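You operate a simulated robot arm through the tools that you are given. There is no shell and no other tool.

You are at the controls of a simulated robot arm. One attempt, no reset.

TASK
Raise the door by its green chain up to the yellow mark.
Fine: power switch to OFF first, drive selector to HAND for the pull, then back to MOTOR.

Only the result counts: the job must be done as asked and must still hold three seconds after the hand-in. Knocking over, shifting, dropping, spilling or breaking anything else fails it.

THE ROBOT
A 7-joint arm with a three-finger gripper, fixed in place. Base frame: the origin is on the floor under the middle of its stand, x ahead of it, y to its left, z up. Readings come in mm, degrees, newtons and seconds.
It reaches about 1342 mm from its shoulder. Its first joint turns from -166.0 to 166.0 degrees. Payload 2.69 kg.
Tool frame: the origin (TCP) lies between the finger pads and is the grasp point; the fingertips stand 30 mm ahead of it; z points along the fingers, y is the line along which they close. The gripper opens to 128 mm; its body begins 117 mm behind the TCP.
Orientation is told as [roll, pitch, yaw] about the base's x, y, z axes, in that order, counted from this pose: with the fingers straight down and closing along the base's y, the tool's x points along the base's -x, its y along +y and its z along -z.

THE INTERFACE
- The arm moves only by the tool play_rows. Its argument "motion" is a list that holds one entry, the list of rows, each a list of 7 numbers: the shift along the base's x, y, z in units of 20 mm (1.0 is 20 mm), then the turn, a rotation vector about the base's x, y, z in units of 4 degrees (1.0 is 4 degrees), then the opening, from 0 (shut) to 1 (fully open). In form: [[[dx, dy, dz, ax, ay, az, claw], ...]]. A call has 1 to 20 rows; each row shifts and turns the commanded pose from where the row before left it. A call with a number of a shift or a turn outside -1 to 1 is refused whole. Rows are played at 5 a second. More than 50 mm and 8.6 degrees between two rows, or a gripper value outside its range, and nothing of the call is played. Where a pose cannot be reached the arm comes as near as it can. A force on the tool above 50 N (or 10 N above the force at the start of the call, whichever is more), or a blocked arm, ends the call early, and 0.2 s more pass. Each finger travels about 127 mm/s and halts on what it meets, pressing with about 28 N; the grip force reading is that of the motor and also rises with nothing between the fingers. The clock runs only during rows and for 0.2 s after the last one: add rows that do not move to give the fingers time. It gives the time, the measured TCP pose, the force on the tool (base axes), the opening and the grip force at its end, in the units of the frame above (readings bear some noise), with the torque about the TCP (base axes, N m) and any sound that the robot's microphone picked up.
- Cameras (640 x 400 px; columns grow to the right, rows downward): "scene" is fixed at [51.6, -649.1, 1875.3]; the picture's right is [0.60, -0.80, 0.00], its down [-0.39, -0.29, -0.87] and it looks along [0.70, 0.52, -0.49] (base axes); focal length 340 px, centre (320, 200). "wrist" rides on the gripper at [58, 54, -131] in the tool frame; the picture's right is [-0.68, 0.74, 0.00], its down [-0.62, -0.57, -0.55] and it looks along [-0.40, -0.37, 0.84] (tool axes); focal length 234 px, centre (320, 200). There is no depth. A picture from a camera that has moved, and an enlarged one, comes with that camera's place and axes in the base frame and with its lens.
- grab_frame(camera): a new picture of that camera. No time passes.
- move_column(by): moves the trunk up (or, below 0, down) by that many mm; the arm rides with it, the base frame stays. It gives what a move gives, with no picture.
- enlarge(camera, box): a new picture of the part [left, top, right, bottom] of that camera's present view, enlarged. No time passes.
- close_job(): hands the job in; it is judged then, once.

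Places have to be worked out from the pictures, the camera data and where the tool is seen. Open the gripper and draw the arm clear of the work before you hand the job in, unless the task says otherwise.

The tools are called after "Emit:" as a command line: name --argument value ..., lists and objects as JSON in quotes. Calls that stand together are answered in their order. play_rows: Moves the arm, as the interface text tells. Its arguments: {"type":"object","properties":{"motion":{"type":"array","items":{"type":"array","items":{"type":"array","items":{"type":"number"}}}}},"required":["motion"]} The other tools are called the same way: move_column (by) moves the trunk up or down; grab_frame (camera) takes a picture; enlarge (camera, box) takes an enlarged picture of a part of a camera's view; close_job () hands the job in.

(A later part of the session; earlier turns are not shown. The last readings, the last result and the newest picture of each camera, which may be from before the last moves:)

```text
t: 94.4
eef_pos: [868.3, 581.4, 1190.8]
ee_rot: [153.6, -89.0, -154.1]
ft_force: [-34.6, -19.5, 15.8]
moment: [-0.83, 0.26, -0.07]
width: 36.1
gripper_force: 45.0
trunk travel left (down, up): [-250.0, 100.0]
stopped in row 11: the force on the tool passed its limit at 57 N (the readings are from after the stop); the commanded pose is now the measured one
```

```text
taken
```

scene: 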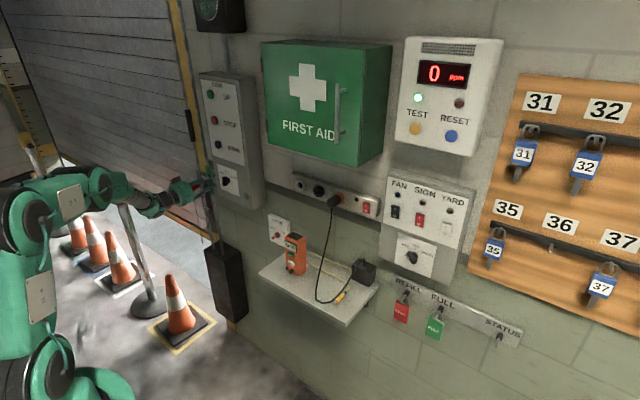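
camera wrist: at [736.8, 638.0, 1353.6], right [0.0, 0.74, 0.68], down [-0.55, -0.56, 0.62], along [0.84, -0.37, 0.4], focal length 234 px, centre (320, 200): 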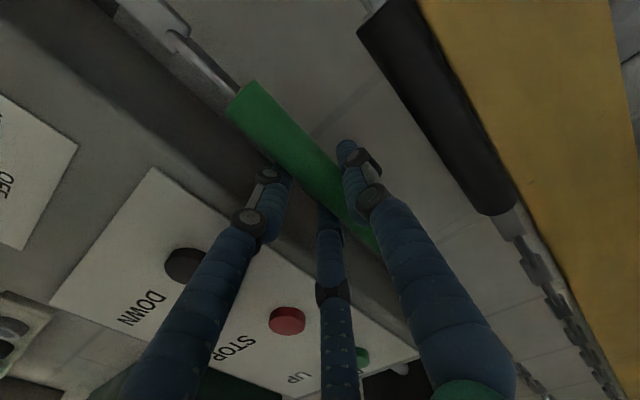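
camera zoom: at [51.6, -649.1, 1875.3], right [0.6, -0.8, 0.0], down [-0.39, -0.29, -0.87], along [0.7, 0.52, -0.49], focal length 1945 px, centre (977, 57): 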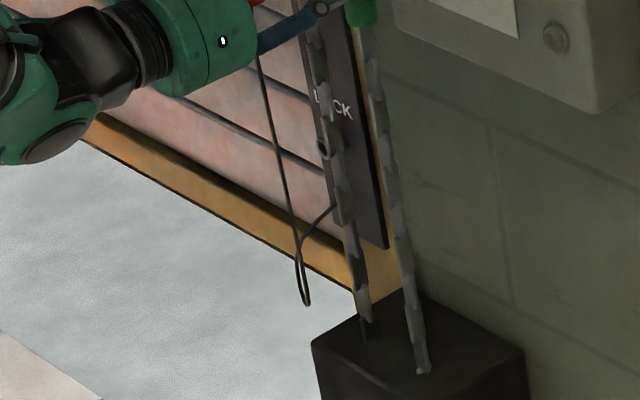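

The call stopped at 57 N with the TCP at z 1191 (≈240 mm of chain pulled). I'll look closely at the gripper and chain to see what resisted, and at the door scale now visible on the left.

Emit:
enlarge --camera "scene" --box '[150, 140, 250, 230]'

Emit:
grab_frame --camera "wrist"

Emit:
enlarge --camera "scene" --box '[30, 125, 80, 205]'

```text
4.44 times, centred on (200, 185) of scene
camera zoom: at [51.6, -649.1, 1875.3], right [0.6, -0.8, 0.0], down [-0.39, -0.29, -0.87], along [0.7, 0.52, -0.49], focal length 1513 px, centre (853, 267)
```

zoom: 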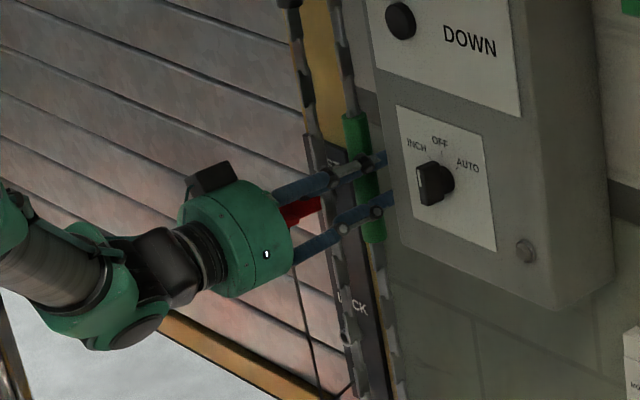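

```text
taken
camera wrist: at [738.1, 639.1, 1130.4], right [-0.01, 0.73, 0.68], down [-0.56, -0.57, 0.6], along [0.83, -0.38, 0.42], focal length 234 px, centre (320, 200)
```

wrist: 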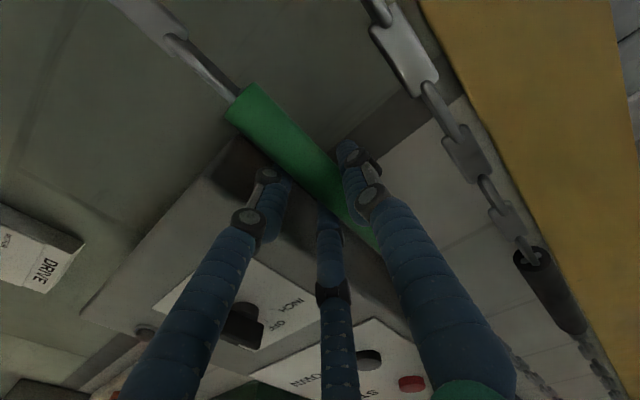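

```text
5.00 times, centred on (55, 165) of scene
camera zoom: at [51.6, -649.1, 1875.3], right [0.6, -0.8, 0.0], down [-0.39, -0.29, -0.87], along [0.7, 0.52, -0.49], focal length 1702 px, centre (1645, 375)
```

zoom: 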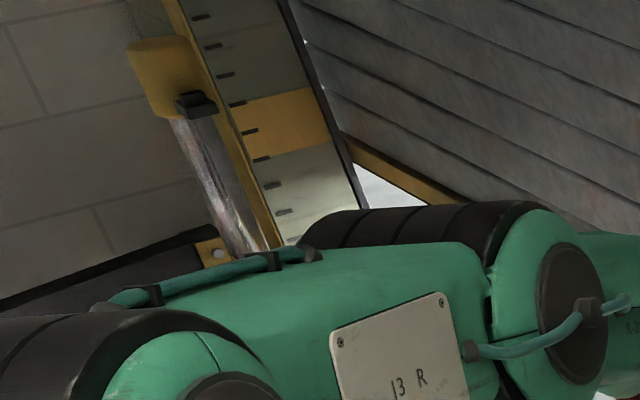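

The scale shows the door edge is up about 57 mm (ratio ≈ 1:4), still below the yellow band. I'll try a small further pull of 12 mm to see whether the chain really resists here.

Emit:
play_rows --motion '[[[0, 0, -0.15, 0, 0, 0, 0], [0, 0, -0.15, 0, 0, 0, 0], [0, 0, -0.15, 0, 0, 0, 0], [0, 0, -0.15, 0, 0, 0, 0]]]'

```text
t: 95.0
eef_pos: [868.5, 583.6, 1190.4]
ee_rot: [155.6, -88.6, -156.2]
ft_force: [-40.0, -21.9, 16.7]
moment: [-1.25, 0.01, 0.0]
width: 36.5
gripper_force: 45.5
trunk travel left (down, up): [-250.0, 100.0]
stopped in row 2: the force on the tool passed its limit at 53 N (the readings are from after the stop); the commanded pose is now the measured one
```

The residual load is mostly in −x/−y rather than z, so something may be touching sideways. I'll enlarge the wrist and scene views around the fingertips and box edge.

Emit:
enlarge --camera "wrist" --box '[200, 70, 420, 260]'

Emit:
enlarge --camera "scene" --box '[185, 155, 245, 205]'

```text
2.11 times, centred on (310, 165) of wrist
camera zoom: at [738.7, 639.4, 1129.7], right [-0.01, 0.73, 0.68], down [-0.57, -0.57, 0.6], along [0.82, -0.38, 0.42], focal length 493 px, centre (341, 274)
```

zoom: 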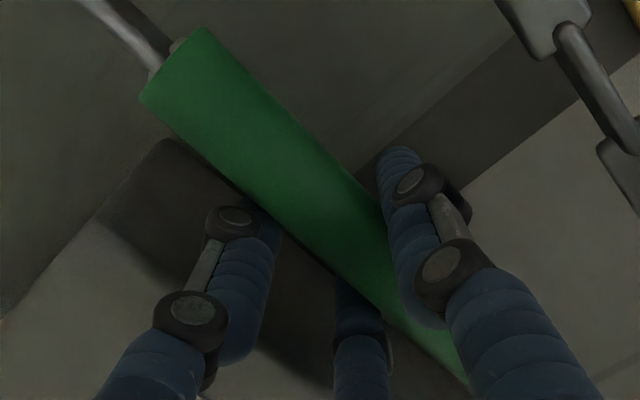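

```text
8.00 times, centred on (215, 180) of scene
camera zoom: at [51.6, -649.1, 1875.3], right [0.6, -0.8, 0.0], down [-0.39, -0.29, -0.87], along [0.7, 0.52, -0.49], focal length 2724 px, centre (1160, 360)
```

zoom: 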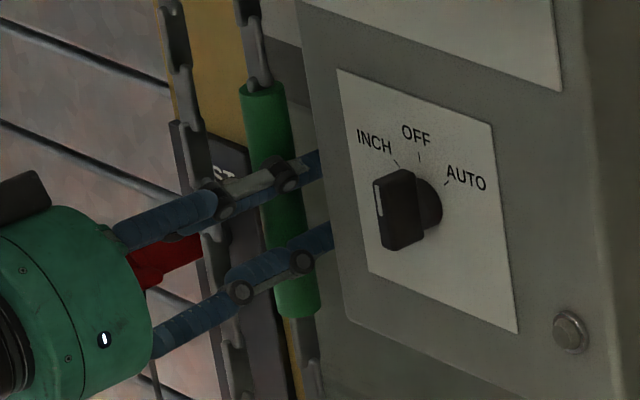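

No obvious collision; the tool seems to be nosing up against the chain. I'll relieve the load with a 2 mm move back and up and see how the forces respond.

Emit:
play_rows --motion '[[[-0.1, -0.03, 0.1, 0, 0, 0, 0], [0, 0, 0, 0, 0, 0, 0]]]'

```text
t: 95.6
eef_pos: [868.6, 582.9, 1188.6]
ee_rot: [151.1, -88.8, -151.4]
ft_force: [-14.5, -16.2, 10.5]
moment: [-1.45, -0.19, 0.02]
width: 36.1
gripper_force: 44.5
trunk travel left (down, up): [-250.0, 100.0]
```

Relieving the side load works (down to ~24 N), so the stop was mainly accumulated side force plus speed. I'll trim a bit more, then pull slowly.

Emit:
play_rows --motion '[[[-0.05, -0.12, 0, 0, 0, 0, 0], [0, 0, 0, 0, 0, 0, 0]]]'

Emit:
play_rows --motion '[[[0, 0, -0.3, 0, 0, 0, 0], [0, 0, -0.3, 0, 0, 0, 0], [0, 0, -0.3, 0, 0, 0, 0], [0, 0, -0.3, 0, 0, 0, 0], [0, 0, -0.3, 0, 0, 0, 0]]]'

```text
t: 96.2
eef_pos: [869.6, 583.1, 1190.6]
ee_rot: [151.1, -88.7, -151.4]
ft_force: [4.9, 1.1, 9.5]
moment: [-1.06, 0.01, -0.02]
width: 36.4
gripper_force: 44.9
trunk travel left (down, up): [-250.0, 100.0]
```

```text
t: 96.8
eef_pos: [869.0, 583.4, 1189.6]
ee_rot: [153.2, -87.8, -153.7]
ft_force: [-27.5, -15.1, 14.1]
moment: [-1.74, 0.3, -0.01]
width: 36.2
gripper_force: 45.2
trunk travel left (down, up): [-250.0, 100.0]
stopped in row 3: the force on the tool passed its limit at 54 N (the readings are from after the stop); the commanded pose is now the measured one
```

The sleeve is at a hard end of travel after ~240 mm (door up ~58 mm); it moved with the gripper without slipping. So this is likely a multi-stroke chain: I'll relax the load and level the tool before releasing to see what the sleeve and door do.

Emit:
play_rows --motion '[[[-0.08, -0.08, 0.15, 0, 0.5, 0, 0], [0, 0, 0.05, 0, 0, 0, 0], [0, 0, 0, 0, 0, 0, 0]]]'

Emit:
enlarge --camera "scene" --box '[30, 125, 80, 205]'

```text
t: 97.6
eef_pos: [870.5, 583.7, 1191.5]
ee_rot: [75.4, -89.0, -75.8]
ft_force: [14.1, 3.0, 10.0]
moment: [-1.19, -1.15, 0.09]
width: 36.7
gripper_force: 44.8
trunk travel left (down, up): [-250.0, 100.0]
```

```text
5.00 times, centred on (55, 165) of scene
camera zoom: at [51.6, -649.1, 1875.3], right [0.6, -0.8, 0.0], down [-0.39, -0.29, -0.87], along [0.7, 0.52, -0.49], focal length 1702 px, centre (1645, 375)
```

zoom: 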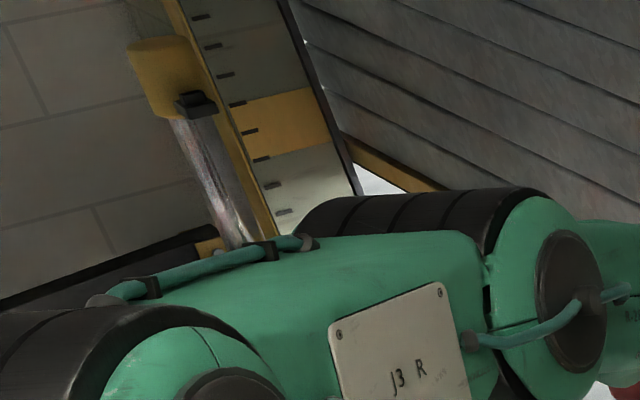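

Load is ~17 N. I'll open the fingers in place and watch the sleeve and the door for a second.

Emit:
play_rows --motion '[[[0, 0, 0, 0, 0, 0, 0.3], [0, 0, 0, 0, 0, 0, 0.62], [0, 0, 0, 0, 0, 0, 0.62], [0, 0, 0, 0, 0, 0, 0.62], [0, 0, 0, 0, 0, 0, 0.62]]]'

Emit:
enlarge --camera "scene" --box '[160, 80, 260, 220]'

Emit:
enlarge --camera "scene" --box '[30, 125, 80, 205]'

Emit:
grab_frame --camera "wrist"

```text
t: 98.8
eef_pos: [870.1, 582.4, 1191.1]
ee_rot: [71.3, -89.0, -71.8]
ft_force: [0.3, -0.6, 0.3]
moment: [-0.03, 0.01, 0.0]
width: 79.4
gripper_force: 0.0
trunk travel left (down, up): [-250.0, 100.0]
```

```text
2.86 times, centred on (210, 150) of scene
camera zoom: at [51.6, -649.1, 1875.3], right [0.6, -0.8, 0.0], down [-0.39, -0.29, -0.87], along [0.7, 0.52, -0.49], focal length 973 px, centre (634, 343)
```

zoom: 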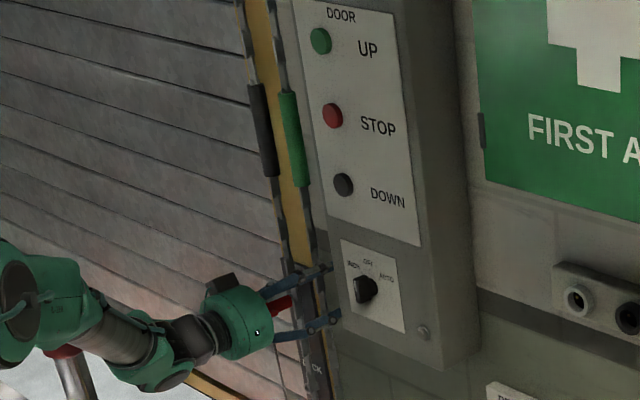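

```text
5.00 times, centred on (55, 165) of scene
camera zoom: at [51.6, -649.1, 1875.3], right [0.6, -0.8, 0.0], down [-0.39, -0.29, -0.87], along [0.7, 0.52, -0.49], focal length 1702 px, centre (1645, 375)
```

zoom: 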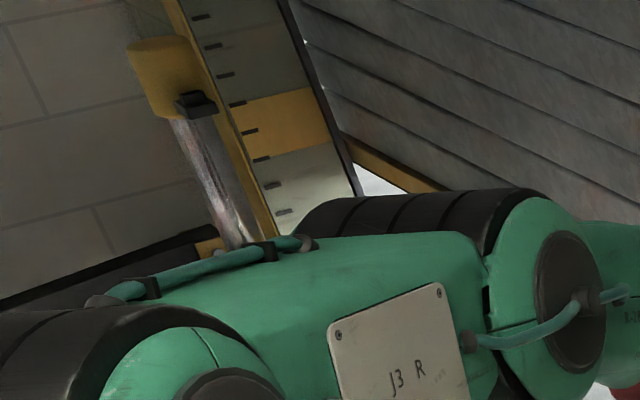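

```text
taken
camera wrist: at [737.5, 639.3, 1133.9], right [0.01, 0.73, 0.69], down [-0.55, -0.57, 0.61], along [0.84, -0.38, 0.39], focal length 234 px, centre (320, 200)
```

wrist: 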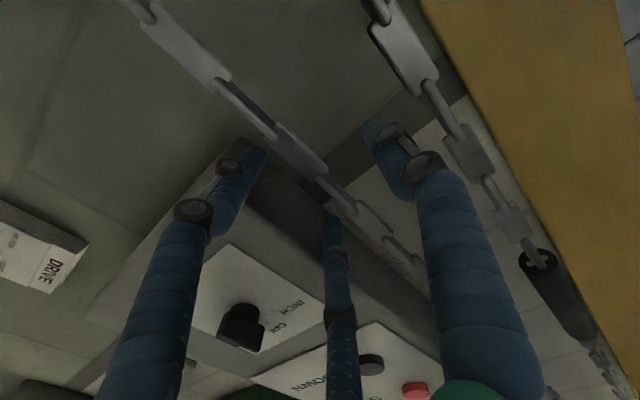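

The sleeve sprang back to the top and the door stayed put, so it's a ratcheting pull: ~58 mm of door per full stroke. I'll slide the open jaws back up along the chain to z≈1431 and take the second stroke.

Emit:
play_rows --motion '[[[0, 0.04, 0.8, 0, 0, 0, 0.62], [0, 0.04, 1, 0, 0, 0, 0.62], [0, 0, 1, 0, 0, 0, 0.62], [0, 0, 1, 0, 0, 0, 0.62], [0, 0, 1, 0, 0, 0, 0.62], [0, 0, 1, 0, 0, 0, 0.62], [0, 0, 1, 0, 0, 0, 0.62], [0, 0, 1, 0, 0, 0, 0.62], [0, 0, 1, 0, 0, 0, 0.62], [0, 0, 1, 0, 0, 0, 0.62], [0, 0, 1, 0, 0, 0, 0.62], [0, 0, 1, 0, 0, 0, 0.62], [0, 0, 0.2, 0, 0, 0, 0.62]]]'

Emit:
grab_frame --camera "wrist"

Emit:
enlarge --camera "scene" --box '[160, 80, 250, 160]'

```text
t: 101.6
eef_pos: [869.7, 585.5, 1430.4]
ee_rot: [70.6, -88.9, -71.1]
ft_force: [0.6, -0.4, 0.2]
moment: [-0.01, 0.04, 0.02]
width: 79.2
gripper_force: 0.2
trunk travel left (down, up): [-250.0, 100.0]
```

```text
taken
camera wrist: at [737.4, 641.0, 1374.0], right [0.01, 0.73, 0.69], down [-0.55, -0.57, 0.61], along [0.84, -0.38, 0.39], focal length 234 px, centre (320, 200)
```

wrist: 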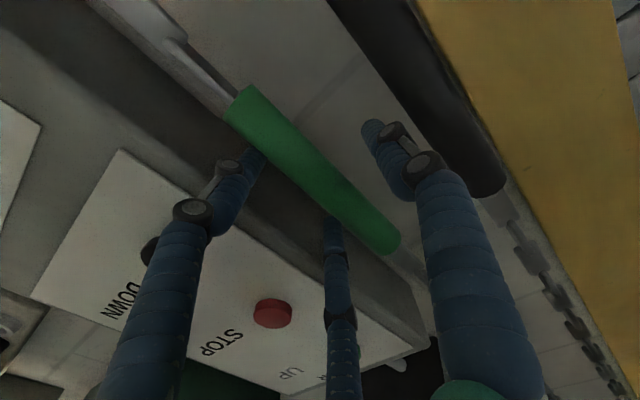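

```text
5.00 times, centred on (205, 120) of scene
camera zoom: at [51.6, -649.1, 1875.3], right [0.6, -0.8, 0.0], down [-0.39, -0.29, -0.87], along [0.7, 0.52, -0.49], focal length 1702 px, centre (895, 600)
```

zoom: 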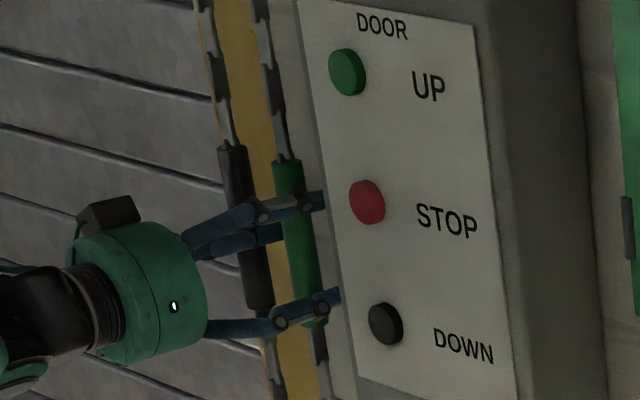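

The jaws are around the sleeve at its top position again, no contact. Closing with a small right trim for balance.

Emit:
play_rows --motion '[[[0, -0.05, 0, 0, 0, 0, 0.4], [0, -0.05, 0, 0, 0, 0, 0.2], [0, 0, 0, 0, 0, 0, 0], [0, 0, 0, 0, 0, 0, 0], [0, 0, 0, 0, 0, 0, 0]]]'

```text
t: 102.8
eef_pos: [868.9, 582.5, 1429.6]
ee_rot: [69.3, -89.1, -69.7]
ft_force: [-1.1, 1.7, -2.6]
moment: [-1.26, 0.05, -0.01]
width: 36.3
gripper_force: 44.6
trunk travel left (down, up): [-250.0, 100.0]
```

Perfectly balanced (3 N). Pulling 200 mm at a steady 50 mm/s.

Emit:
play_rows --motion '[[[0, 0, -0.5, 0, 0, 0, 0], [0, 0, -0.5, 0, 0, 0, 0], [0, 0, -0.5, 0, 0, 0, 0], [0, 0, -0.5, 0, 0, 0, 0], [0, 0, -0.5, 0, 0, 0, 0], [0, 0, -0.5, 0, 0, 0, 0], [0, 0, -0.5, 0, 0, 0, 0], [0, 0, -0.5, 0, 0, 0, 0], [0, 0, -0.5, 0, 0, 0, 0], [0, 0, -0.5, 0, 0, 0, 0], [0, 0, -0.5, 0, 0, 0, 0], [0, 0, -0.5, 0, 0, 0, 0], [0, 0, -0.5, 0, 0, 0, 0], [0, 0, -0.5, 0, 0, 0, 0], [0, 0, -0.5, 0, 0, 0, 0], [0, 0, -0.5, 0, 0, 0, 0], [0, 0, -0.5, 0, 0, 0, 0], [0, 0, -0.5, 0, 0, 0, 0], [0, 0, -0.5, 0, 0, 0, 0], [0, 0, -0.5, 0, 0, 0, 0]]]'

Emit:
enlarge --camera "scene" --box '[30, 125, 80, 205]'

Emit:
enlarge --camera "scene" --box '[165, 190, 245, 260]'

```text
t: 107.0
eef_pos: [870.1, 584.9, 1230.1]
ee_rot: [73.0, -89.1, -73.4]
ft_force: [6.1, 8.2, 8.1]
moment: [-1.18, -0.31, -0.04]
width: 36.1
gripper_force: 45.1
trunk travel left (down, up): [-250.0, 100.0]
```

```text
5.00 times, centred on (55, 165) of scene
camera zoom: at [51.6, -649.1, 1875.3], right [0.6, -0.8, 0.0], down [-0.39, -0.29, -0.87], along [0.7, 0.52, -0.49], focal length 1702 px, centre (1645, 375)
```

zoom: 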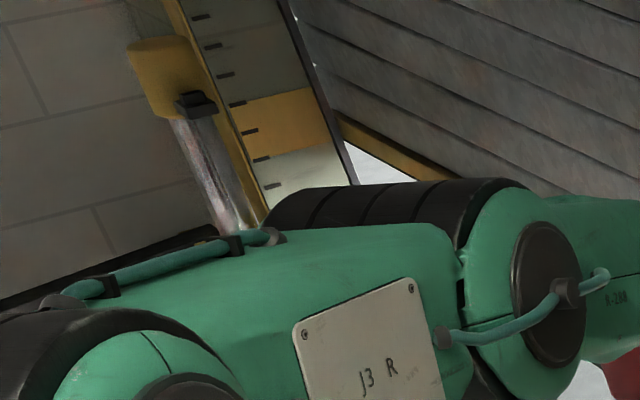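

```text
5.71 times, centred on (205, 225) of scene
camera zoom: at [51.6, -649.1, 1875.3], right [0.6, -0.8, 0.0], down [-0.39, -0.29, -0.87], along [0.7, 0.52, -0.49], focal length 1945 px, centre (977, 57)
```

zoom: 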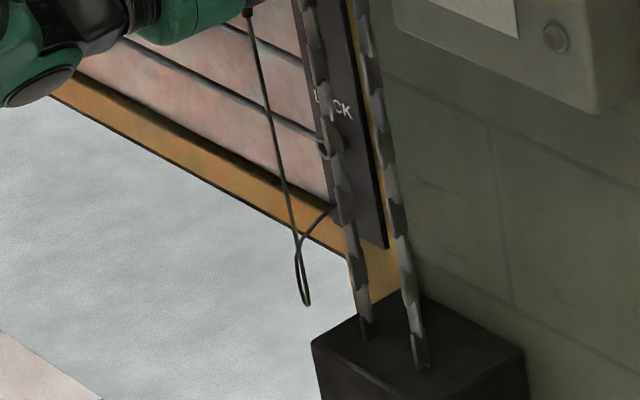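

The door edge has risen to near the band. I'll zoom right in on the scale to measure the door bottom against the yellow band.

Emit:
enlarge --camera "scene" --box '[40, 130, 70, 165]'

```text
11.43 times, centred on (55, 148) of scene
camera zoom: at [51.6, -649.1, 1875.3], right [0.6, -0.8, 0.0], down [-0.39, -0.29, -0.87], along [0.7, 0.52, -0.49], focal length 3891 px, centre (3349, 800)
```

zoom: 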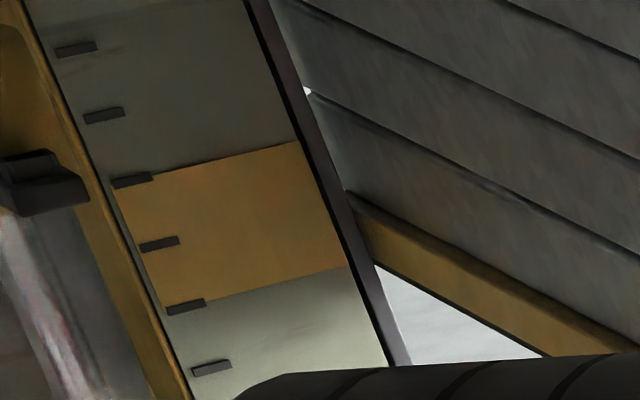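

The door bottom now sits right at the lower edge of the yellow band (ratio ≈ 0.21). About 45 mm more centres it, so I'll finish this stroke (another 34 mm of chain), then do one more partial stroke.

Emit:
play_rows --motion '[[[0, 0, -0.4, 0, 0, 0, 0], [0, 0, -0.4, 0, 0, 0, 0], [0, 0, -0.4, 0, 0, 0, 0], [0, 0, -0.4, 0, 0, 0, 0], [0, 0, 0, 0, 0, 0, 0]]]'

Emit:
play_rows --motion '[[[0, 0, 0.05, 0, 0, 0, 0.3], [0, 0, 0, 0, 0, 0, 0.62], [0, 0, 0, 0, 0, 0, 0.62], [0, 0, 0, 0, 0, 0, 0.62]]]'

Emit:
enlarge --camera "scene" --box '[40, 130, 70, 165]'

Emit:
enlarge --camera "scene" --box '[160, 80, 260, 220]'

```text
t: 108.2
eef_pos: [869.6, 583.3, 1198.4]
ee_rot: [71.5, -89.0, -71.7]
ft_force: [7.9, 9.3, 10.7]
moment: [-1.24, -0.15, -0.1]
width: 36.4
gripper_force: 45.4
trunk travel left (down, up): [-250.0, 100.0]
```

```text
t: 109.2
eef_pos: [869.1, 582.8, 1198.9]
ee_rot: [70.4, -89.1, -70.9]
ft_force: [-0.3, 1.5, -0.3]
moment: [0.03, 0.03, 0.01]
width: 79.3
gripper_force: 0.1
trunk travel left (down, up): [-250.0, 100.0]
```

```text
11.43 times, centred on (55, 148) of scene
camera zoom: at [51.6, -649.1, 1875.3], right [0.6, -0.8, 0.0], down [-0.39, -0.29, -0.87], along [0.7, 0.52, -0.49], focal length 3891 px, centre (3349, 800)
```

zoom: 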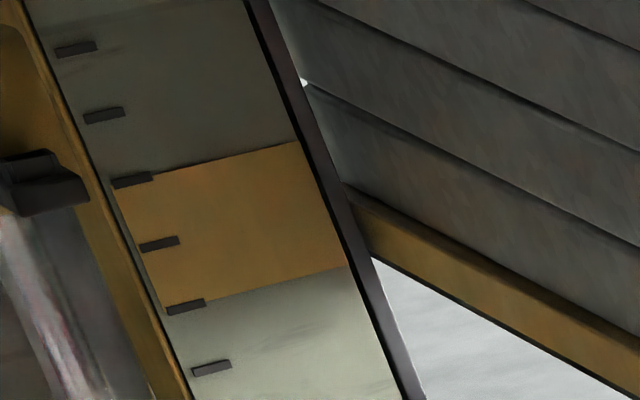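

```text
2.86 times, centred on (210, 150) of scene
camera zoom: at [51.6, -649.1, 1875.3], right [0.6, -0.8, 0.0], down [-0.39, -0.29, -0.87], along [0.7, 0.52, -0.49], focal length 973 px, centre (634, 343)
```

zoom: 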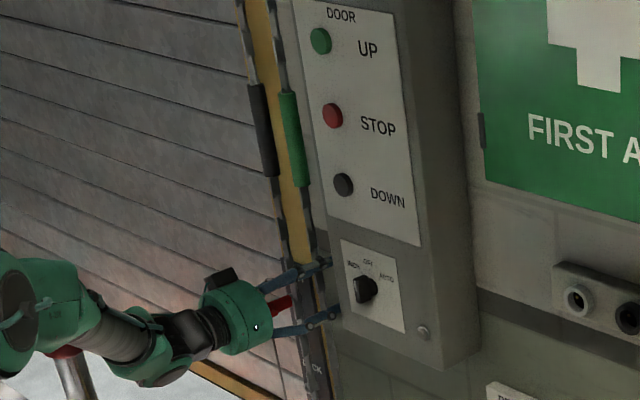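

The door bottom is now just at the band's lower edge (~774 vs band 772–872) and the sleeve reset to the top. One more nearly full stroke (~228 mm → +48 mm) will centre it, so I'll slide the open jaws back up.

Emit:
play_rows --motion '[[[0, 0.04, 0.8, 0, 0, 0, 0.62], [0, 0.04, 1, 0, 0, 0, 0.62], [0, 0, 1, 0, 0, 0, 0.62], [0, 0, 1, 0, 0, 0, 0.62], [0, 0, 1, 0, 0, 0, 0.62], [0, 0, 1, 0, 0, 0, 0.62], [0, 0, 1, 0, 0, 0, 0.62], [0, 0, 1, 0, 0, 0, 0.62], [0, 0, 1, 0, 0, 0, 0.62], [0, 0, 1, 0, 0, 0, 0.62], [0, 0, 1, 0, 0, 0, 0.62], [0, 0, 0.8, 0, 0, 0, 0.62], [0, 0, 0, 0, 0, 0, 0.62]]]'

Emit:
grab_frame --camera "wrist"

```text
t: 112.0
eef_pos: [871.0, 585.1, 1430.3]
ee_rot: [70.9, -89.1, -71.3]
ft_force: [0.4, 0.1, 0.8]
moment: [-0.01, 0.0, -0.01]
width: 79.3
gripper_force: 0.0
trunk travel left (down, up): [-250.0, 100.0]
```

```text
taken
camera wrist: at [738.1, 640.8, 1374.5], right [0.01, 0.73, 0.69], down [-0.55, -0.57, 0.61], along [0.84, -0.38, 0.39], focal length 234 px, centre (320, 200)
```

wrist: 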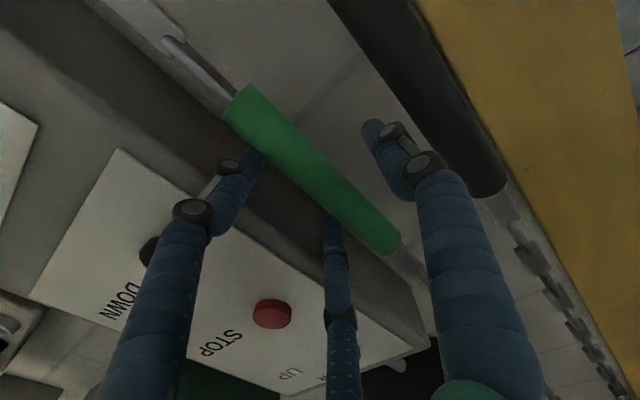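

Same good pose around the sleeve. Closing with the same trim as last time.

Emit:
play_rows --motion '[[[0, -0.05, 0, 0, 0, 0, 0.4], [0, -0.05, 0, 0, 0, 0, 0.2], [0, 0, 0, 0, 0, 0, 0], [0, 0, 0, 0, 0, 0, 0], [0, 0, 0, 0, 0, 0, 0]]]'

Emit:
play_rows --motion '[[[0, 0, -0.5, 0, 0, 0, 0], [0, 0, -0.5, 0, 0, 0, 0], [0, 0, -0.5, 0, 0, 0, 0], [0, 0, -0.5, 0, 0, 0, 0], [0, 0, -0.5, 0, 0, 0, 0], [0, 0, -0.5, 0, 0, 0, 0], [0, 0, -0.5, 0, 0, 0, 0], [0, 0, -0.5, 0, 0, 0, 0], [0, 0, -0.5, 0, 0, 0, 0], [0, 0, -0.5, 0, 0, 0, 0], [0, 0, -0.5, 0, 0, 0, 0], [0, 0, -0.5, 0, 0, 0, 0], [0, 0, -0.5, 0, 0, 0, 0], [0, 0, -0.5, 0, 0, 0, 0], [0, 0, -0.5, 0, 0, 0, 0], [0, 0, -0.5, 0, 0, 0, 0], [0, 0, -0.5, 0, 0, 0, 0], [0, 0, -0.5, 0, 0, 0, 0], [0, 0, -0.5, 0, 0, 0, 0]]]'

Emit:
enlarge --camera "scene" --box '[40, 130, 70, 165]'

```text
t: 113.2
eef_pos: [869.4, 584.4, 1430.8]
ee_rot: [71.5, -89.1, -71.9]
ft_force: [2.9, 6.7, 0.9]
moment: [-1.21, 0.0, 0.02]
width: 36.0
gripper_force: 44.9
trunk travel left (down, up): [-250.0, 100.0]
```

```text
t: 117.2
eef_pos: [869.2, 583.6, 1240.0]
ee_rot: [69.0, -89.0, -69.4]
ft_force: [11.3, 11.6, 7.6]
moment: [-1.2, -0.29, -0.13]
width: 36.4
gripper_force: 44.8
trunk travel left (down, up): [-250.0, 100.0]
```

```text
11.43 times, centred on (55, 148) of scene
camera zoom: at [51.6, -649.1, 1875.3], right [0.6, -0.8, 0.0], down [-0.39, -0.29, -0.87], along [0.7, 0.52, -0.49], focal length 3891 px, centre (3349, 800)
```

zoom: 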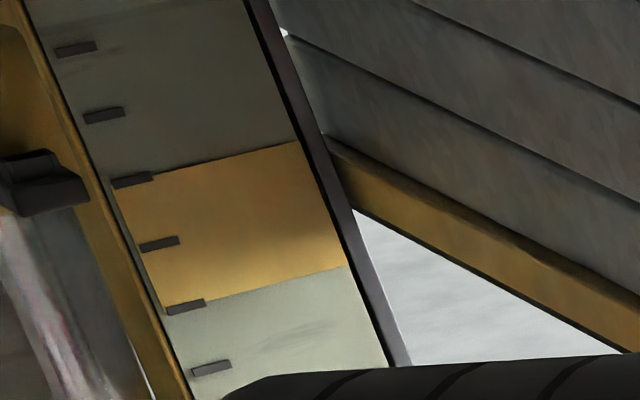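

The door bottom is now well inside the band, about 10 mm below its centre. I'll pull the last 38 mm.

Emit:
play_rows --motion '[[[0, 0, -0.4, 0, 0, 0, 0], [0, 0, -0.4, 0, 0, 0, 0], [0, 0, -0.4, 0, 0, 0, 0], [0, 0, -0.4, 0, 0, 0, 0], [0, 0, -0.3, 0, 0, 0, 0], [0, 0, 0, 0, 0, 0, 0]]]'

Emit:
enlarge --camera "scene" --box '[40, 130, 70, 165]'

```text
t: 118.6
eef_pos: [870.8, 584.5, 1202.9]
ee_rot: [70.7, -89.0, -71.1]
ft_force: [11.7, 9.2, 9.0]
moment: [-1.19, -0.36, -0.08]
width: 36.3
gripper_force: 44.8
trunk travel left (down, up): [-250.0, 100.0]
```

```text
11.43 times, centred on (55, 148) of scene
camera zoom: at [51.6, -649.1, 1875.3], right [0.6, -0.8, 0.0], down [-0.39, -0.29, -0.87], along [0.7, 0.52, -0.49], focal length 3891 px, centre (3349, 800)
```

zoom: 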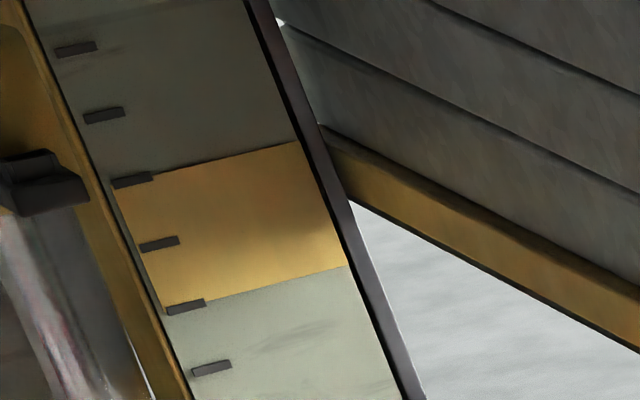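

The door bottom lines up with the centre of the yellow band. Releasing the chain now and checking the door holds.

Emit:
play_rows --motion '[[[0, 0, 0.05, 0, 0, 0, 0.3], [0, 0, 0, 0, 0, 0, 0.62], [0, 0, 0, 0, 0, 0, 0.62], [0, 0, 0, 0, 0, 0, 0.62], [0, 0, 0, 0, 0, 0, 0.62]]]'

Emit:
enlarge --camera "scene" --box '[40, 130, 70, 165]'

Emit:
enlarge --camera "scene" --box '[160, 80, 260, 220]'

```text
t: 119.8
eef_pos: [869.5, 582.8, 1202.5]
ee_rot: [71.0, -89.0, -71.3]
ft_force: [-0.5, -0.3, -0.2]
moment: [0.05, -0.01, 0.02]
width: 79.5
gripper_force: 0.0
trunk travel left (down, up): [-250.0, 100.0]
```

```text
11.43 times, centred on (55, 148) of scene
camera zoom: at [51.6, -649.1, 1875.3], right [0.6, -0.8, 0.0], down [-0.39, -0.29, -0.87], along [0.7, 0.52, -0.49], focal length 3891 px, centre (3349, 800)
```

zoom: 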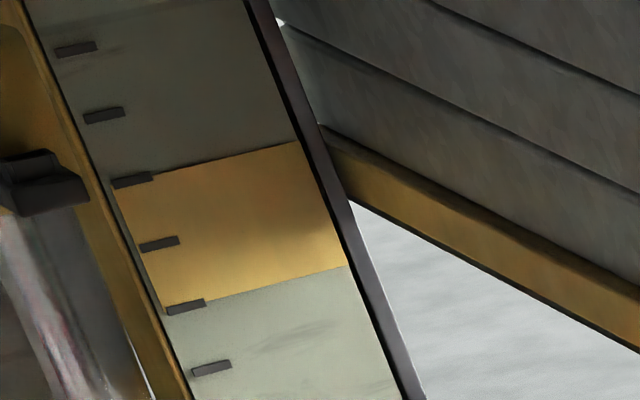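

```text
2.86 times, centred on (210, 150) of scene
camera zoom: at [51.6, -649.1, 1875.3], right [0.6, -0.8, 0.0], down [-0.39, -0.29, -0.87], along [0.7, 0.52, -0.49], focal length 973 px, centre (634, 343)
```

zoom: 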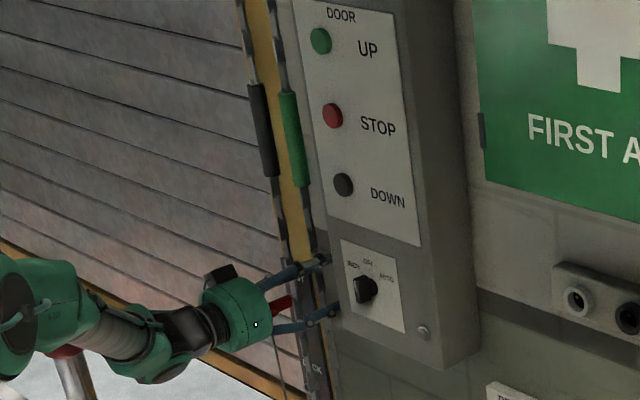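

Door holds and the sleeve reset. I'll back out from the chain and return toward the DRIVE selector standoff, rolling to −16° on the way to match the HAND pointer.

Emit:
play_rows --motion '[[[-0.6, 0, 0, 0, 0, 0, 0.62], [-1, 0, 0, 0, 0, 0, 0.62], [-1, 0, 0, 0, 0, 0, 0.62], [-1, 0, 0, 0, 0, 0, 0.62], [-1, 0, 0, 0, 0, 0, 0.62], [-1, 0, 0, 0, 0, 0, 0.62], [-1, 0, 0, 0, 0, 0, 0.62]]]'

Emit:
play_rows --motion '[[[0, -0.95, -0.54, -0.24, 0, 0, 0.5], [0, -0.95, -0.54, -0.24, 0, 0, 0.5], [0, -0.95, -0.54, -0.24, 0, 0, 0.5], [0, -0.95, -0.54, -0.24, 0, 0, 0.5], [0, -0.95, -0.54, -0.24, 0, 0, 0.5], [0, -0.95, -0.54, -0.24, 0, 0, 0.5], [0, -0.95, -0.54, -0.24, 0, 0, 0.5], [0, -0.95, -0.54, -0.24, 0, 0, 0.5], [0, -0.95, -0.54, -0.24, 0, 0, 0.5], [0, -0.95, -0.54, -0.24, 0, 0, 0.5], [0, -0.95, -0.54, -0.24, 0, 0, 0.5], [0, -0.95, -0.54, -0.24, 0, 0, 0.5], [0, -0.95, -0.54, -0.24, 0, 0, 0.5], [0, -0.95, -0.54, -0.24, 0, 0, 0.5], [0, -0.95, -0.54, -0.24, 0, 0, 0.5], [0, -0.95, -0.54, -0.24, 0, 0, 0.5], [0, -0.95, -0.54, -0.24, 0, 0, 0.5], [0, -0.95, -0.54, -0.24, 0, 0, 0.5]]]'

Emit:
enlarge --camera "wrist" --box '[260, 80, 380, 200]'

Emit:
grab_frame --camera "scene"

```text
t: 121.4
eef_pos: [738.3, 581.8, 1204.1]
ee_rot: [71.6, -89.0, -72.2]
ft_force: [-0.1, -0.4, 0.5]
moment: [-0.02, -0.03, -0.01]
width: 79.5
gripper_force: 0.2
trunk travel left (down, up): [-250.0, 100.0]
```

```text
t: 125.2
eef_pos: [737.1, 240.5, 1009.2]
ee_rot: [-89.3, -73.7, 89.0]
ft_force: [-0.6, 0.5, 0.5]
moment: [0.01, 0.01, -0.01]
width: 64.2
gripper_force: 0.0
trunk travel left (down, up): [-250.0, 100.0]
```

```text
3.33 times, centred on (320, 140) of wrist
camera zoom: at [605.7, 276.7, 938.8], right [0.01, 0.9, 0.44], down [-0.55, -0.37, 0.75], along [0.84, -0.25, 0.49], focal length 781 px, centre (320, 400)
```

zoom: 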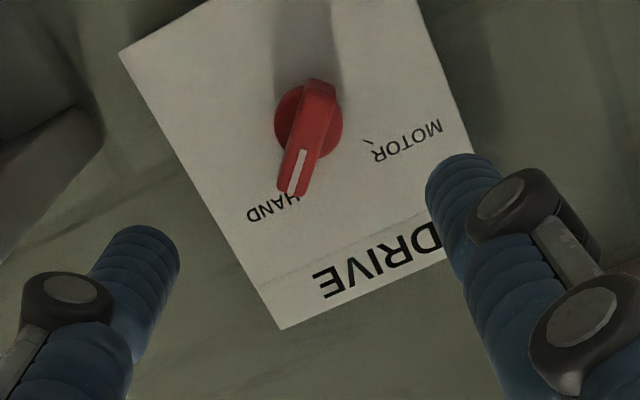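

```text
taken
```

scene: 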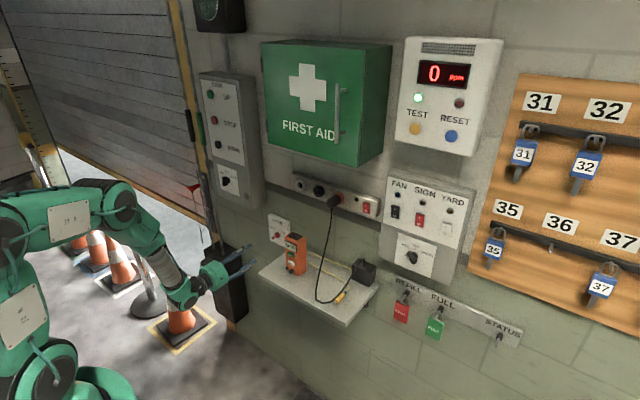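

Selector still at HAND. I'll move in to the same TCP position where the last grip was balanced (y≈238, z≈1009, x≈881).

Emit:
play_rows --motion '[[[0.8, -0.12, 0, 0, 0, 0, 0.5], [0.8, 0, 0, 0, 0, 0, 0.5], [0.8, 0, 0, 0, 0, 0, 0.5], [0.8, 0, 0, 0, 0, 0, 0.5], [0.8, 0, 0, 0, 0, 0, 0.5], [0.8, 0, 0, 0, 0, 0, 0.5], [0.8, 0, 0, 0, 0, 0, 0.5], [0.8, 0, 0, 0, 0, 0, 0.5], [0.75, 0, 0, 0, 0, 0, 0.5]]]'

Emit:
enlarge --camera "wrist" --box '[250, 110, 390, 240]'

```text
t: 127.2
eef_pos: [880.7, 237.8, 1009.6]
ee_rot: [-89.2, -73.6, 88.8]
ft_force: [0.6, 0.3, 0.1]
moment: [0.02, -0.03, 0.02]
width: 63.8
gripper_force: 0.0
trunk travel left (down, up): [-250.0, 100.0]
```

```text
3.08 times, centred on (320, 175) of wrist
camera zoom: at [748.5, 274.8, 938.9], right [0.01, 0.9, 0.44], down [-0.55, -0.36, 0.75], along [0.84, -0.25, 0.49], focal length 720 px, centre (320, 277)
```

zoom: 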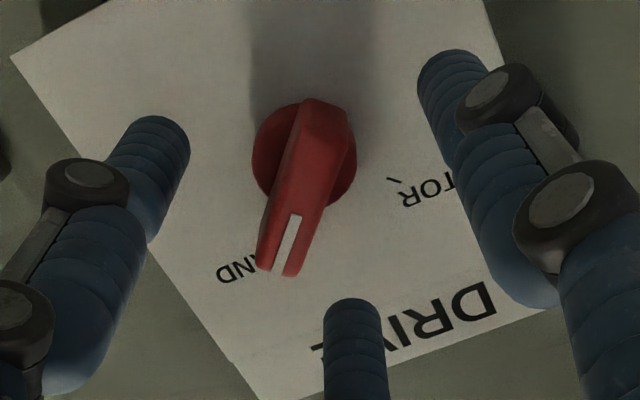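

The bar sits properly between the jaws. Squeeze.

Emit:
play_rows --motion '[[[0, 0, 0, 0, 0, 0, 0.3], [0, 0, 0, 0, 0, 0, 0.15], [0, 0, 0, 0, 0, 0, 0], [0, 0, 0, 0, 0, 0, 0]]]'

```text
t: 128.2
eef_pos: [880.1, 237.4, 1009.1]
ee_rot: [-89.3, -73.6, 88.8]
ft_force: [0.1, -2.4, -1.1]
moment: [0.05, -0.08, -0.02]
width: 20.5
gripper_force: 45.1
trunk travel left (down, up): [-250.0, 100.0]
```

Balanced to within 3 N. Turning counter-clockwise 48° with the reverse drift.

Emit:
play_rows --motion '[[[0, 0.0125, -0.0175, -1, 0, 0, 0], [0, 0.0125, -0.0175, -1, 0, 0, 0], [0, 0.0125, -0.0175, -1, 0, 0, 0], [0, 0.0125, -0.0175, -1, 0, 0, 0], [0, 0.0125, -0.0175, -1, 0, 0, 0], [0, 0.0125, -0.0175, -1, 0, 0, 0], [0, 0.0125, -0.0175, -1, 0, 0, 0], [0, 0.0125, -0.0175, -1, 0, 0, 0], [0, 0.0125, -0.0175, -1, 0, 0, 0], [0, 0.0125, -0.0175, -1, 0, 0, 0], [0, 0.0125, -0.0175, -1, 0, 0, 0], [0, 0.0125, -0.0175, -1, 0, 0, 0]]]'

Emit:
enlarge --camera "wrist" --box '[250, 110, 390, 240]'

```text
t: 130.8
eef_pos: [880.6, 239.1, 1006.7]
ee_rot: [-90.4, -25.5, 89.6]
ft_force: [2.5, -5.8, 9.0]
moment: [-0.04, -0.26, -0.03]
width: 20.3
gripper_force: 45.4
trunk travel left (down, up): [-250.0, 100.0]
```

```text
3.08 times, centred on (320, 175) of wrist
camera zoom: at [748.8, 212.4, 931.9], right [0.01, 0.93, -0.37], down [-0.55, 0.32, 0.77], along [0.83, 0.2, 0.51], focal length 720 px, centre (320, 277)
```

zoom: 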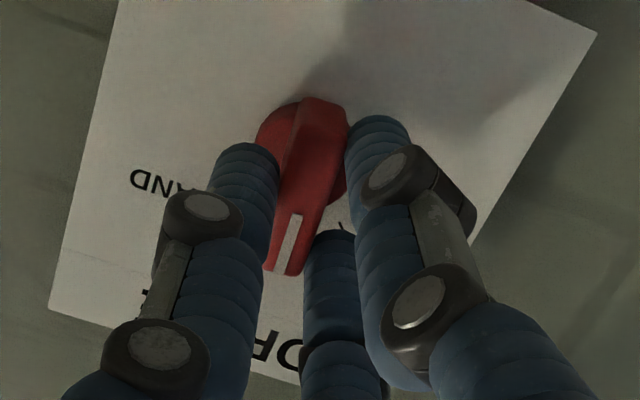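

The pointer is at about −4° with low load. I'll open and roll the jaws back to about −4° for the second bite, shifting to the balanced position for that side.

Emit:
play_rows --motion '[[[0, -0.01, 0.02, 0, 0, 0, 0], [0, 0, 0, 0, 0, 0, 0.5], [0, 0, 0, 0, 0, 0, 0.5], [0, 0, 0, 0, 0, 0, 0.5]]]'

Emit:
play_rows --motion '[[[0, -0.024, 0, 0.945, 0, 0, 0.5], [0, -0.024, 0, 0.945, 0, 0, 0.5], [0, -0.024, 0, 0.945, 0, 0, 0.5], [0, -0.024, 0, 0.945, 0, 0, 0.5], [0, -0.024, 0, 0.945, 0, 0, 0.5], [0, -0.024, 0, 0.945, 0, 0, 0.5], [0, -0.024, 0, 0.945, 0, 0, 0.5], [0, -0.024, 0, 0.945, 0, 0, 0.5], [0, -0.024, 0, 0.945, 0, 0, 0.5], [0, -0.024, 0, 0.945, 0, 0, 0.5], [0, -0.024, 0, 0.945, 0, 0, 0.5], [0, -0.024, 0, 0.945, 0, 0, 0.5], [0, -0.024, 0, 0.945, 0, 0, 0.5], [0, -0.024, 0, 0.945, 0, 0, 0.5], [0, -0.024, 0, 0.945, 0, 0, 0.5], [0, -0.024, 0, 0.945, 0, 0, 0.5]]]'

Emit:
enlarge --camera "wrist" --box '[250, 110, 390, 240]'

```text
t: 131.8
eef_pos: [880.3, 240.7, 1004.9]
ee_rot: [-90.1, -25.7, 89.7]
ft_force: [0.8, 0.1, -0.5]
moment: [0.0, -0.01, 0.03]
width: 64.4
gripper_force: 0.0
trunk travel left (down, up): [-250.0, 100.0]
```

```text
t: 135.2
eef_pos: [880.1, 233.2, 1004.9]
ee_rot: [-85.5, -86.2, 85.2]
ft_force: [-0.4, -0.2, -0.2]
moment: [-0.01, -0.02, 0.01]
width: 64.2
gripper_force: 0.0
trunk travel left (down, up): [-250.0, 100.0]
```

```text
3.08 times, centred on (320, 175) of wrist
camera zoom: at [748.7, 283.5, 944.6], right [0.01, 0.78, 0.63], down [-0.55, -0.52, 0.65], along [0.84, -0.35, 0.42], focal length 720 px, centre (320, 277)
```

zoom: 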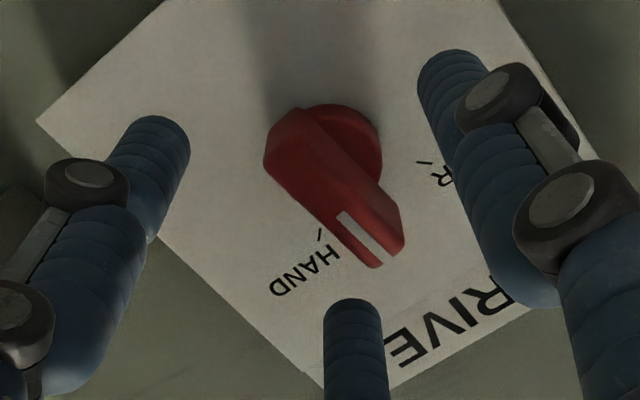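

The bar (≈ −4°) is straddled correctly. Small trim, then squeeze.

Emit:
play_rows --motion '[[[0, -0.07, 0.1, 0, 0, 0, 0.5], [0, 0, 0, 0, 0, 0, 0.3], [0, 0, 0, 0, 0, 0, 0.15], [0, 0, 0, 0, 0, 0, 0], [0, 0, 0, 0, 0, 0, 0]]]'

```text
t: 136.4
eef_pos: [880.3, 231.6, 1008.4]
ee_rot: [-86.1, -86.1, 85.7]
ft_force: [0.6, 1.4, 0.6]
moment: [0.04, 0.04, 0.13]
width: 20.6
gripper_force: 44.9
trunk travel left (down, up): [-250.0, 100.0]
```

Balanced (≈2 N). Turning counter-clockwise 44° to bring the pointer to MOTOR.

Emit:
play_rows --motion '[[[0, 0.005, 0.0155, -1, 0, 0, 0], [0, 0.005, 0.0155, -1, 0, 0, 0], [0, 0.005, 0.0155, -1, 0, 0, 0], [0, 0.005, 0.0155, -1, 0, 0, 0], [0, 0.005, 0.0155, -1, 0, 0, 0], [0, 0.005, 0.0155, -1, 0, 0, 0], [0, 0.005, 0.0155, -1, 0, 0, 0], [0, 0.005, 0.0155, -1, 0, 0, 0], [0, 0.005, 0.0155, -1, 0, 0, 0], [0, 0.005, 0.0155, -1, 0, 0, 0], [0, 0.005, 0.0155, -1, 0, 0, 0]]]'

Emit:
enlarge --camera "wrist" --box '[250, 110, 390, 240]'

Emit:
enlarge --camera "scene" --box '[255, 210, 300, 250]'

```text
t: 138.8
eef_pos: [879.2, 234.6, 1009.6]
ee_rot: [-90.2, -42.0, 89.8]
ft_force: [8.7, 20.9, -2.8]
moment: [1.33, 0.07, 0.73]
width: 20.8
gripper_force: 44.8
trunk travel left (down, up): [-250.0, 100.0]
```

```text
3.08 times, centred on (320, 175) of wrist
camera zoom: at [748.7, 227.7, 931.1], right [0.01, 1.0, -0.09], down [-0.55, 0.08, 0.83], along [0.84, 0.05, 0.55], focal length 720 px, centre (320, 277)
```

zoom: 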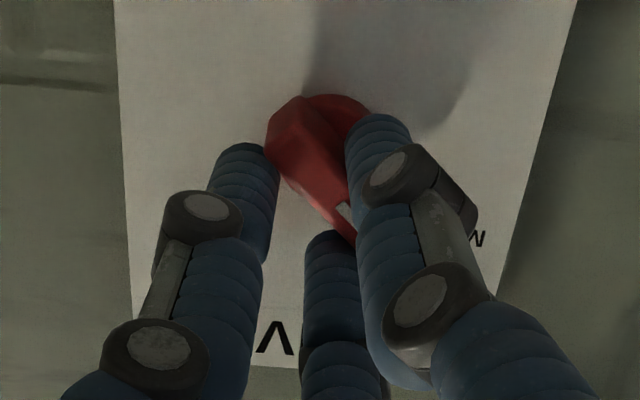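

```text
10.00 times, centred on (278, 230) of scene
camera zoom: at [51.6, -649.1, 1875.3], right [0.6, -0.8, 0.0], down [-0.39, -0.29, -0.87], along [0.7, 0.52, -0.49], focal length 3404 px, centre (745, -100)
```

zoom: 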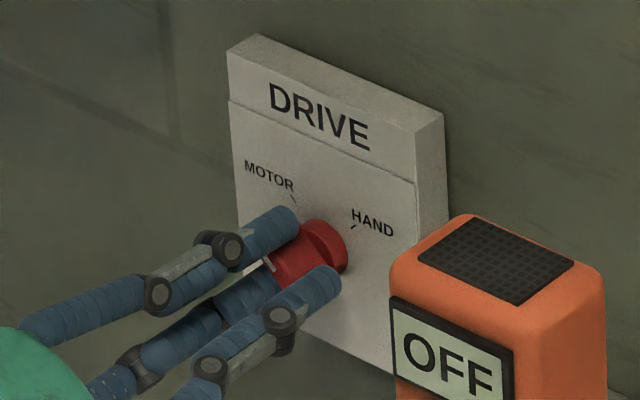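

The reaction torque (1.3 N·m) shows it's against the MOTOR stop. I'll trim the 21 N side load and then open.

Emit:
play_rows --motion '[[[0.02, 0.09, 0, 0, 0, 0, 0], [0, 0, 0, 0, 0, 0, 0]]]'

Emit:
play_rows --motion '[[[0, 0, 0, 0, 0, 0, 0.5], [0, 0, 0, 0, 0, 0, 0.5], [0, 0, 0, 0, 0, 0, 0.5], [-0.7, 0, 0, 0, 0, 0, 0.5], [-1, 0, 0, 0, 0, 0, 0.5], [-1, 0, 0, 0, 0, 0, 0.5], [-1, 0, 0, 0, 0, 0, 0.5], [-1, 0, 0, 0, 0, 0, 0.5], [-1, 0, 0, 0, 0, 0, 0.5]]]'

Emit:
enlarge --camera "wrist" --box '[260, 80, 380, 200]'

Emit:
enlarge --camera "scene" --box '[260, 210, 305, 245]'

Emit:
grab_frame --camera "scene"

```text
t: 139.4
eef_pos: [880.3, 233.5, 1009.6]
ee_rot: [-90.2, -42.1, 89.5]
ft_force: [2.1, 8.3, -0.4]
moment: [1.12, -0.16, 0.58]
width: 20.8
gripper_force: 44.8
trunk travel left (down, up): [-250.0, 100.0]
```

```text
t: 141.4
eef_pos: [766.5, 235.1, 1011.7]
ee_rot: [-90.1, -42.0, 89.7]
ft_force: [-0.2, -0.2, 0.3]
moment: [0.0, -0.02, 0.0]
width: 63.8
gripper_force: 0.1
trunk travel left (down, up): [-250.0, 100.0]
```

```text
3.33 times, centred on (320, 140) of wrist
camera zoom: at [634.9, 229.0, 932.1], right [0.01, 1.0, -0.09], down [-0.55, 0.08, 0.83], along [0.84, 0.04, 0.55], focal length 781 px, centre (320, 400)
```

zoom: 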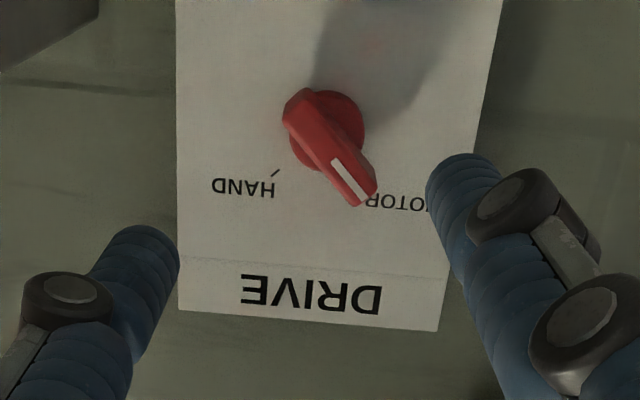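

```text
11.43 times, centred on (282, 228) of scene
camera zoom: at [51.6, -649.1, 1875.3], right [0.6, -0.8, 0.0], down [-0.39, -0.29, -0.87], along [0.7, 0.52, -0.49], focal length 3891 px, centre (749, -114)
```

zoom: 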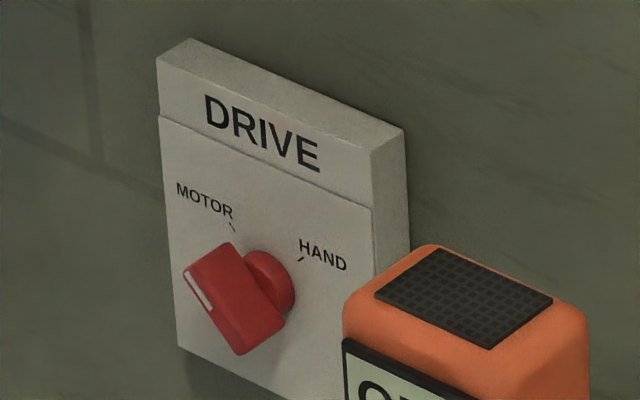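

```text
taken
```

scene: 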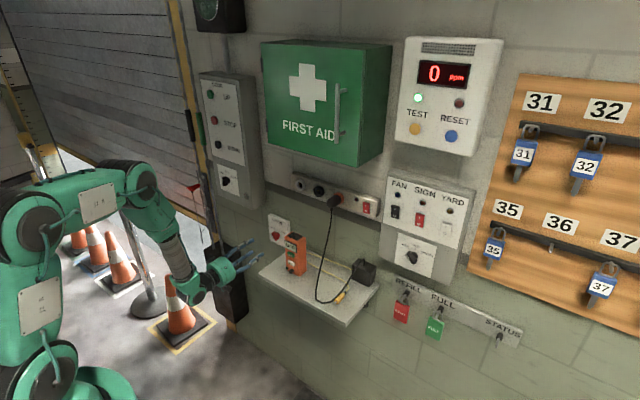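

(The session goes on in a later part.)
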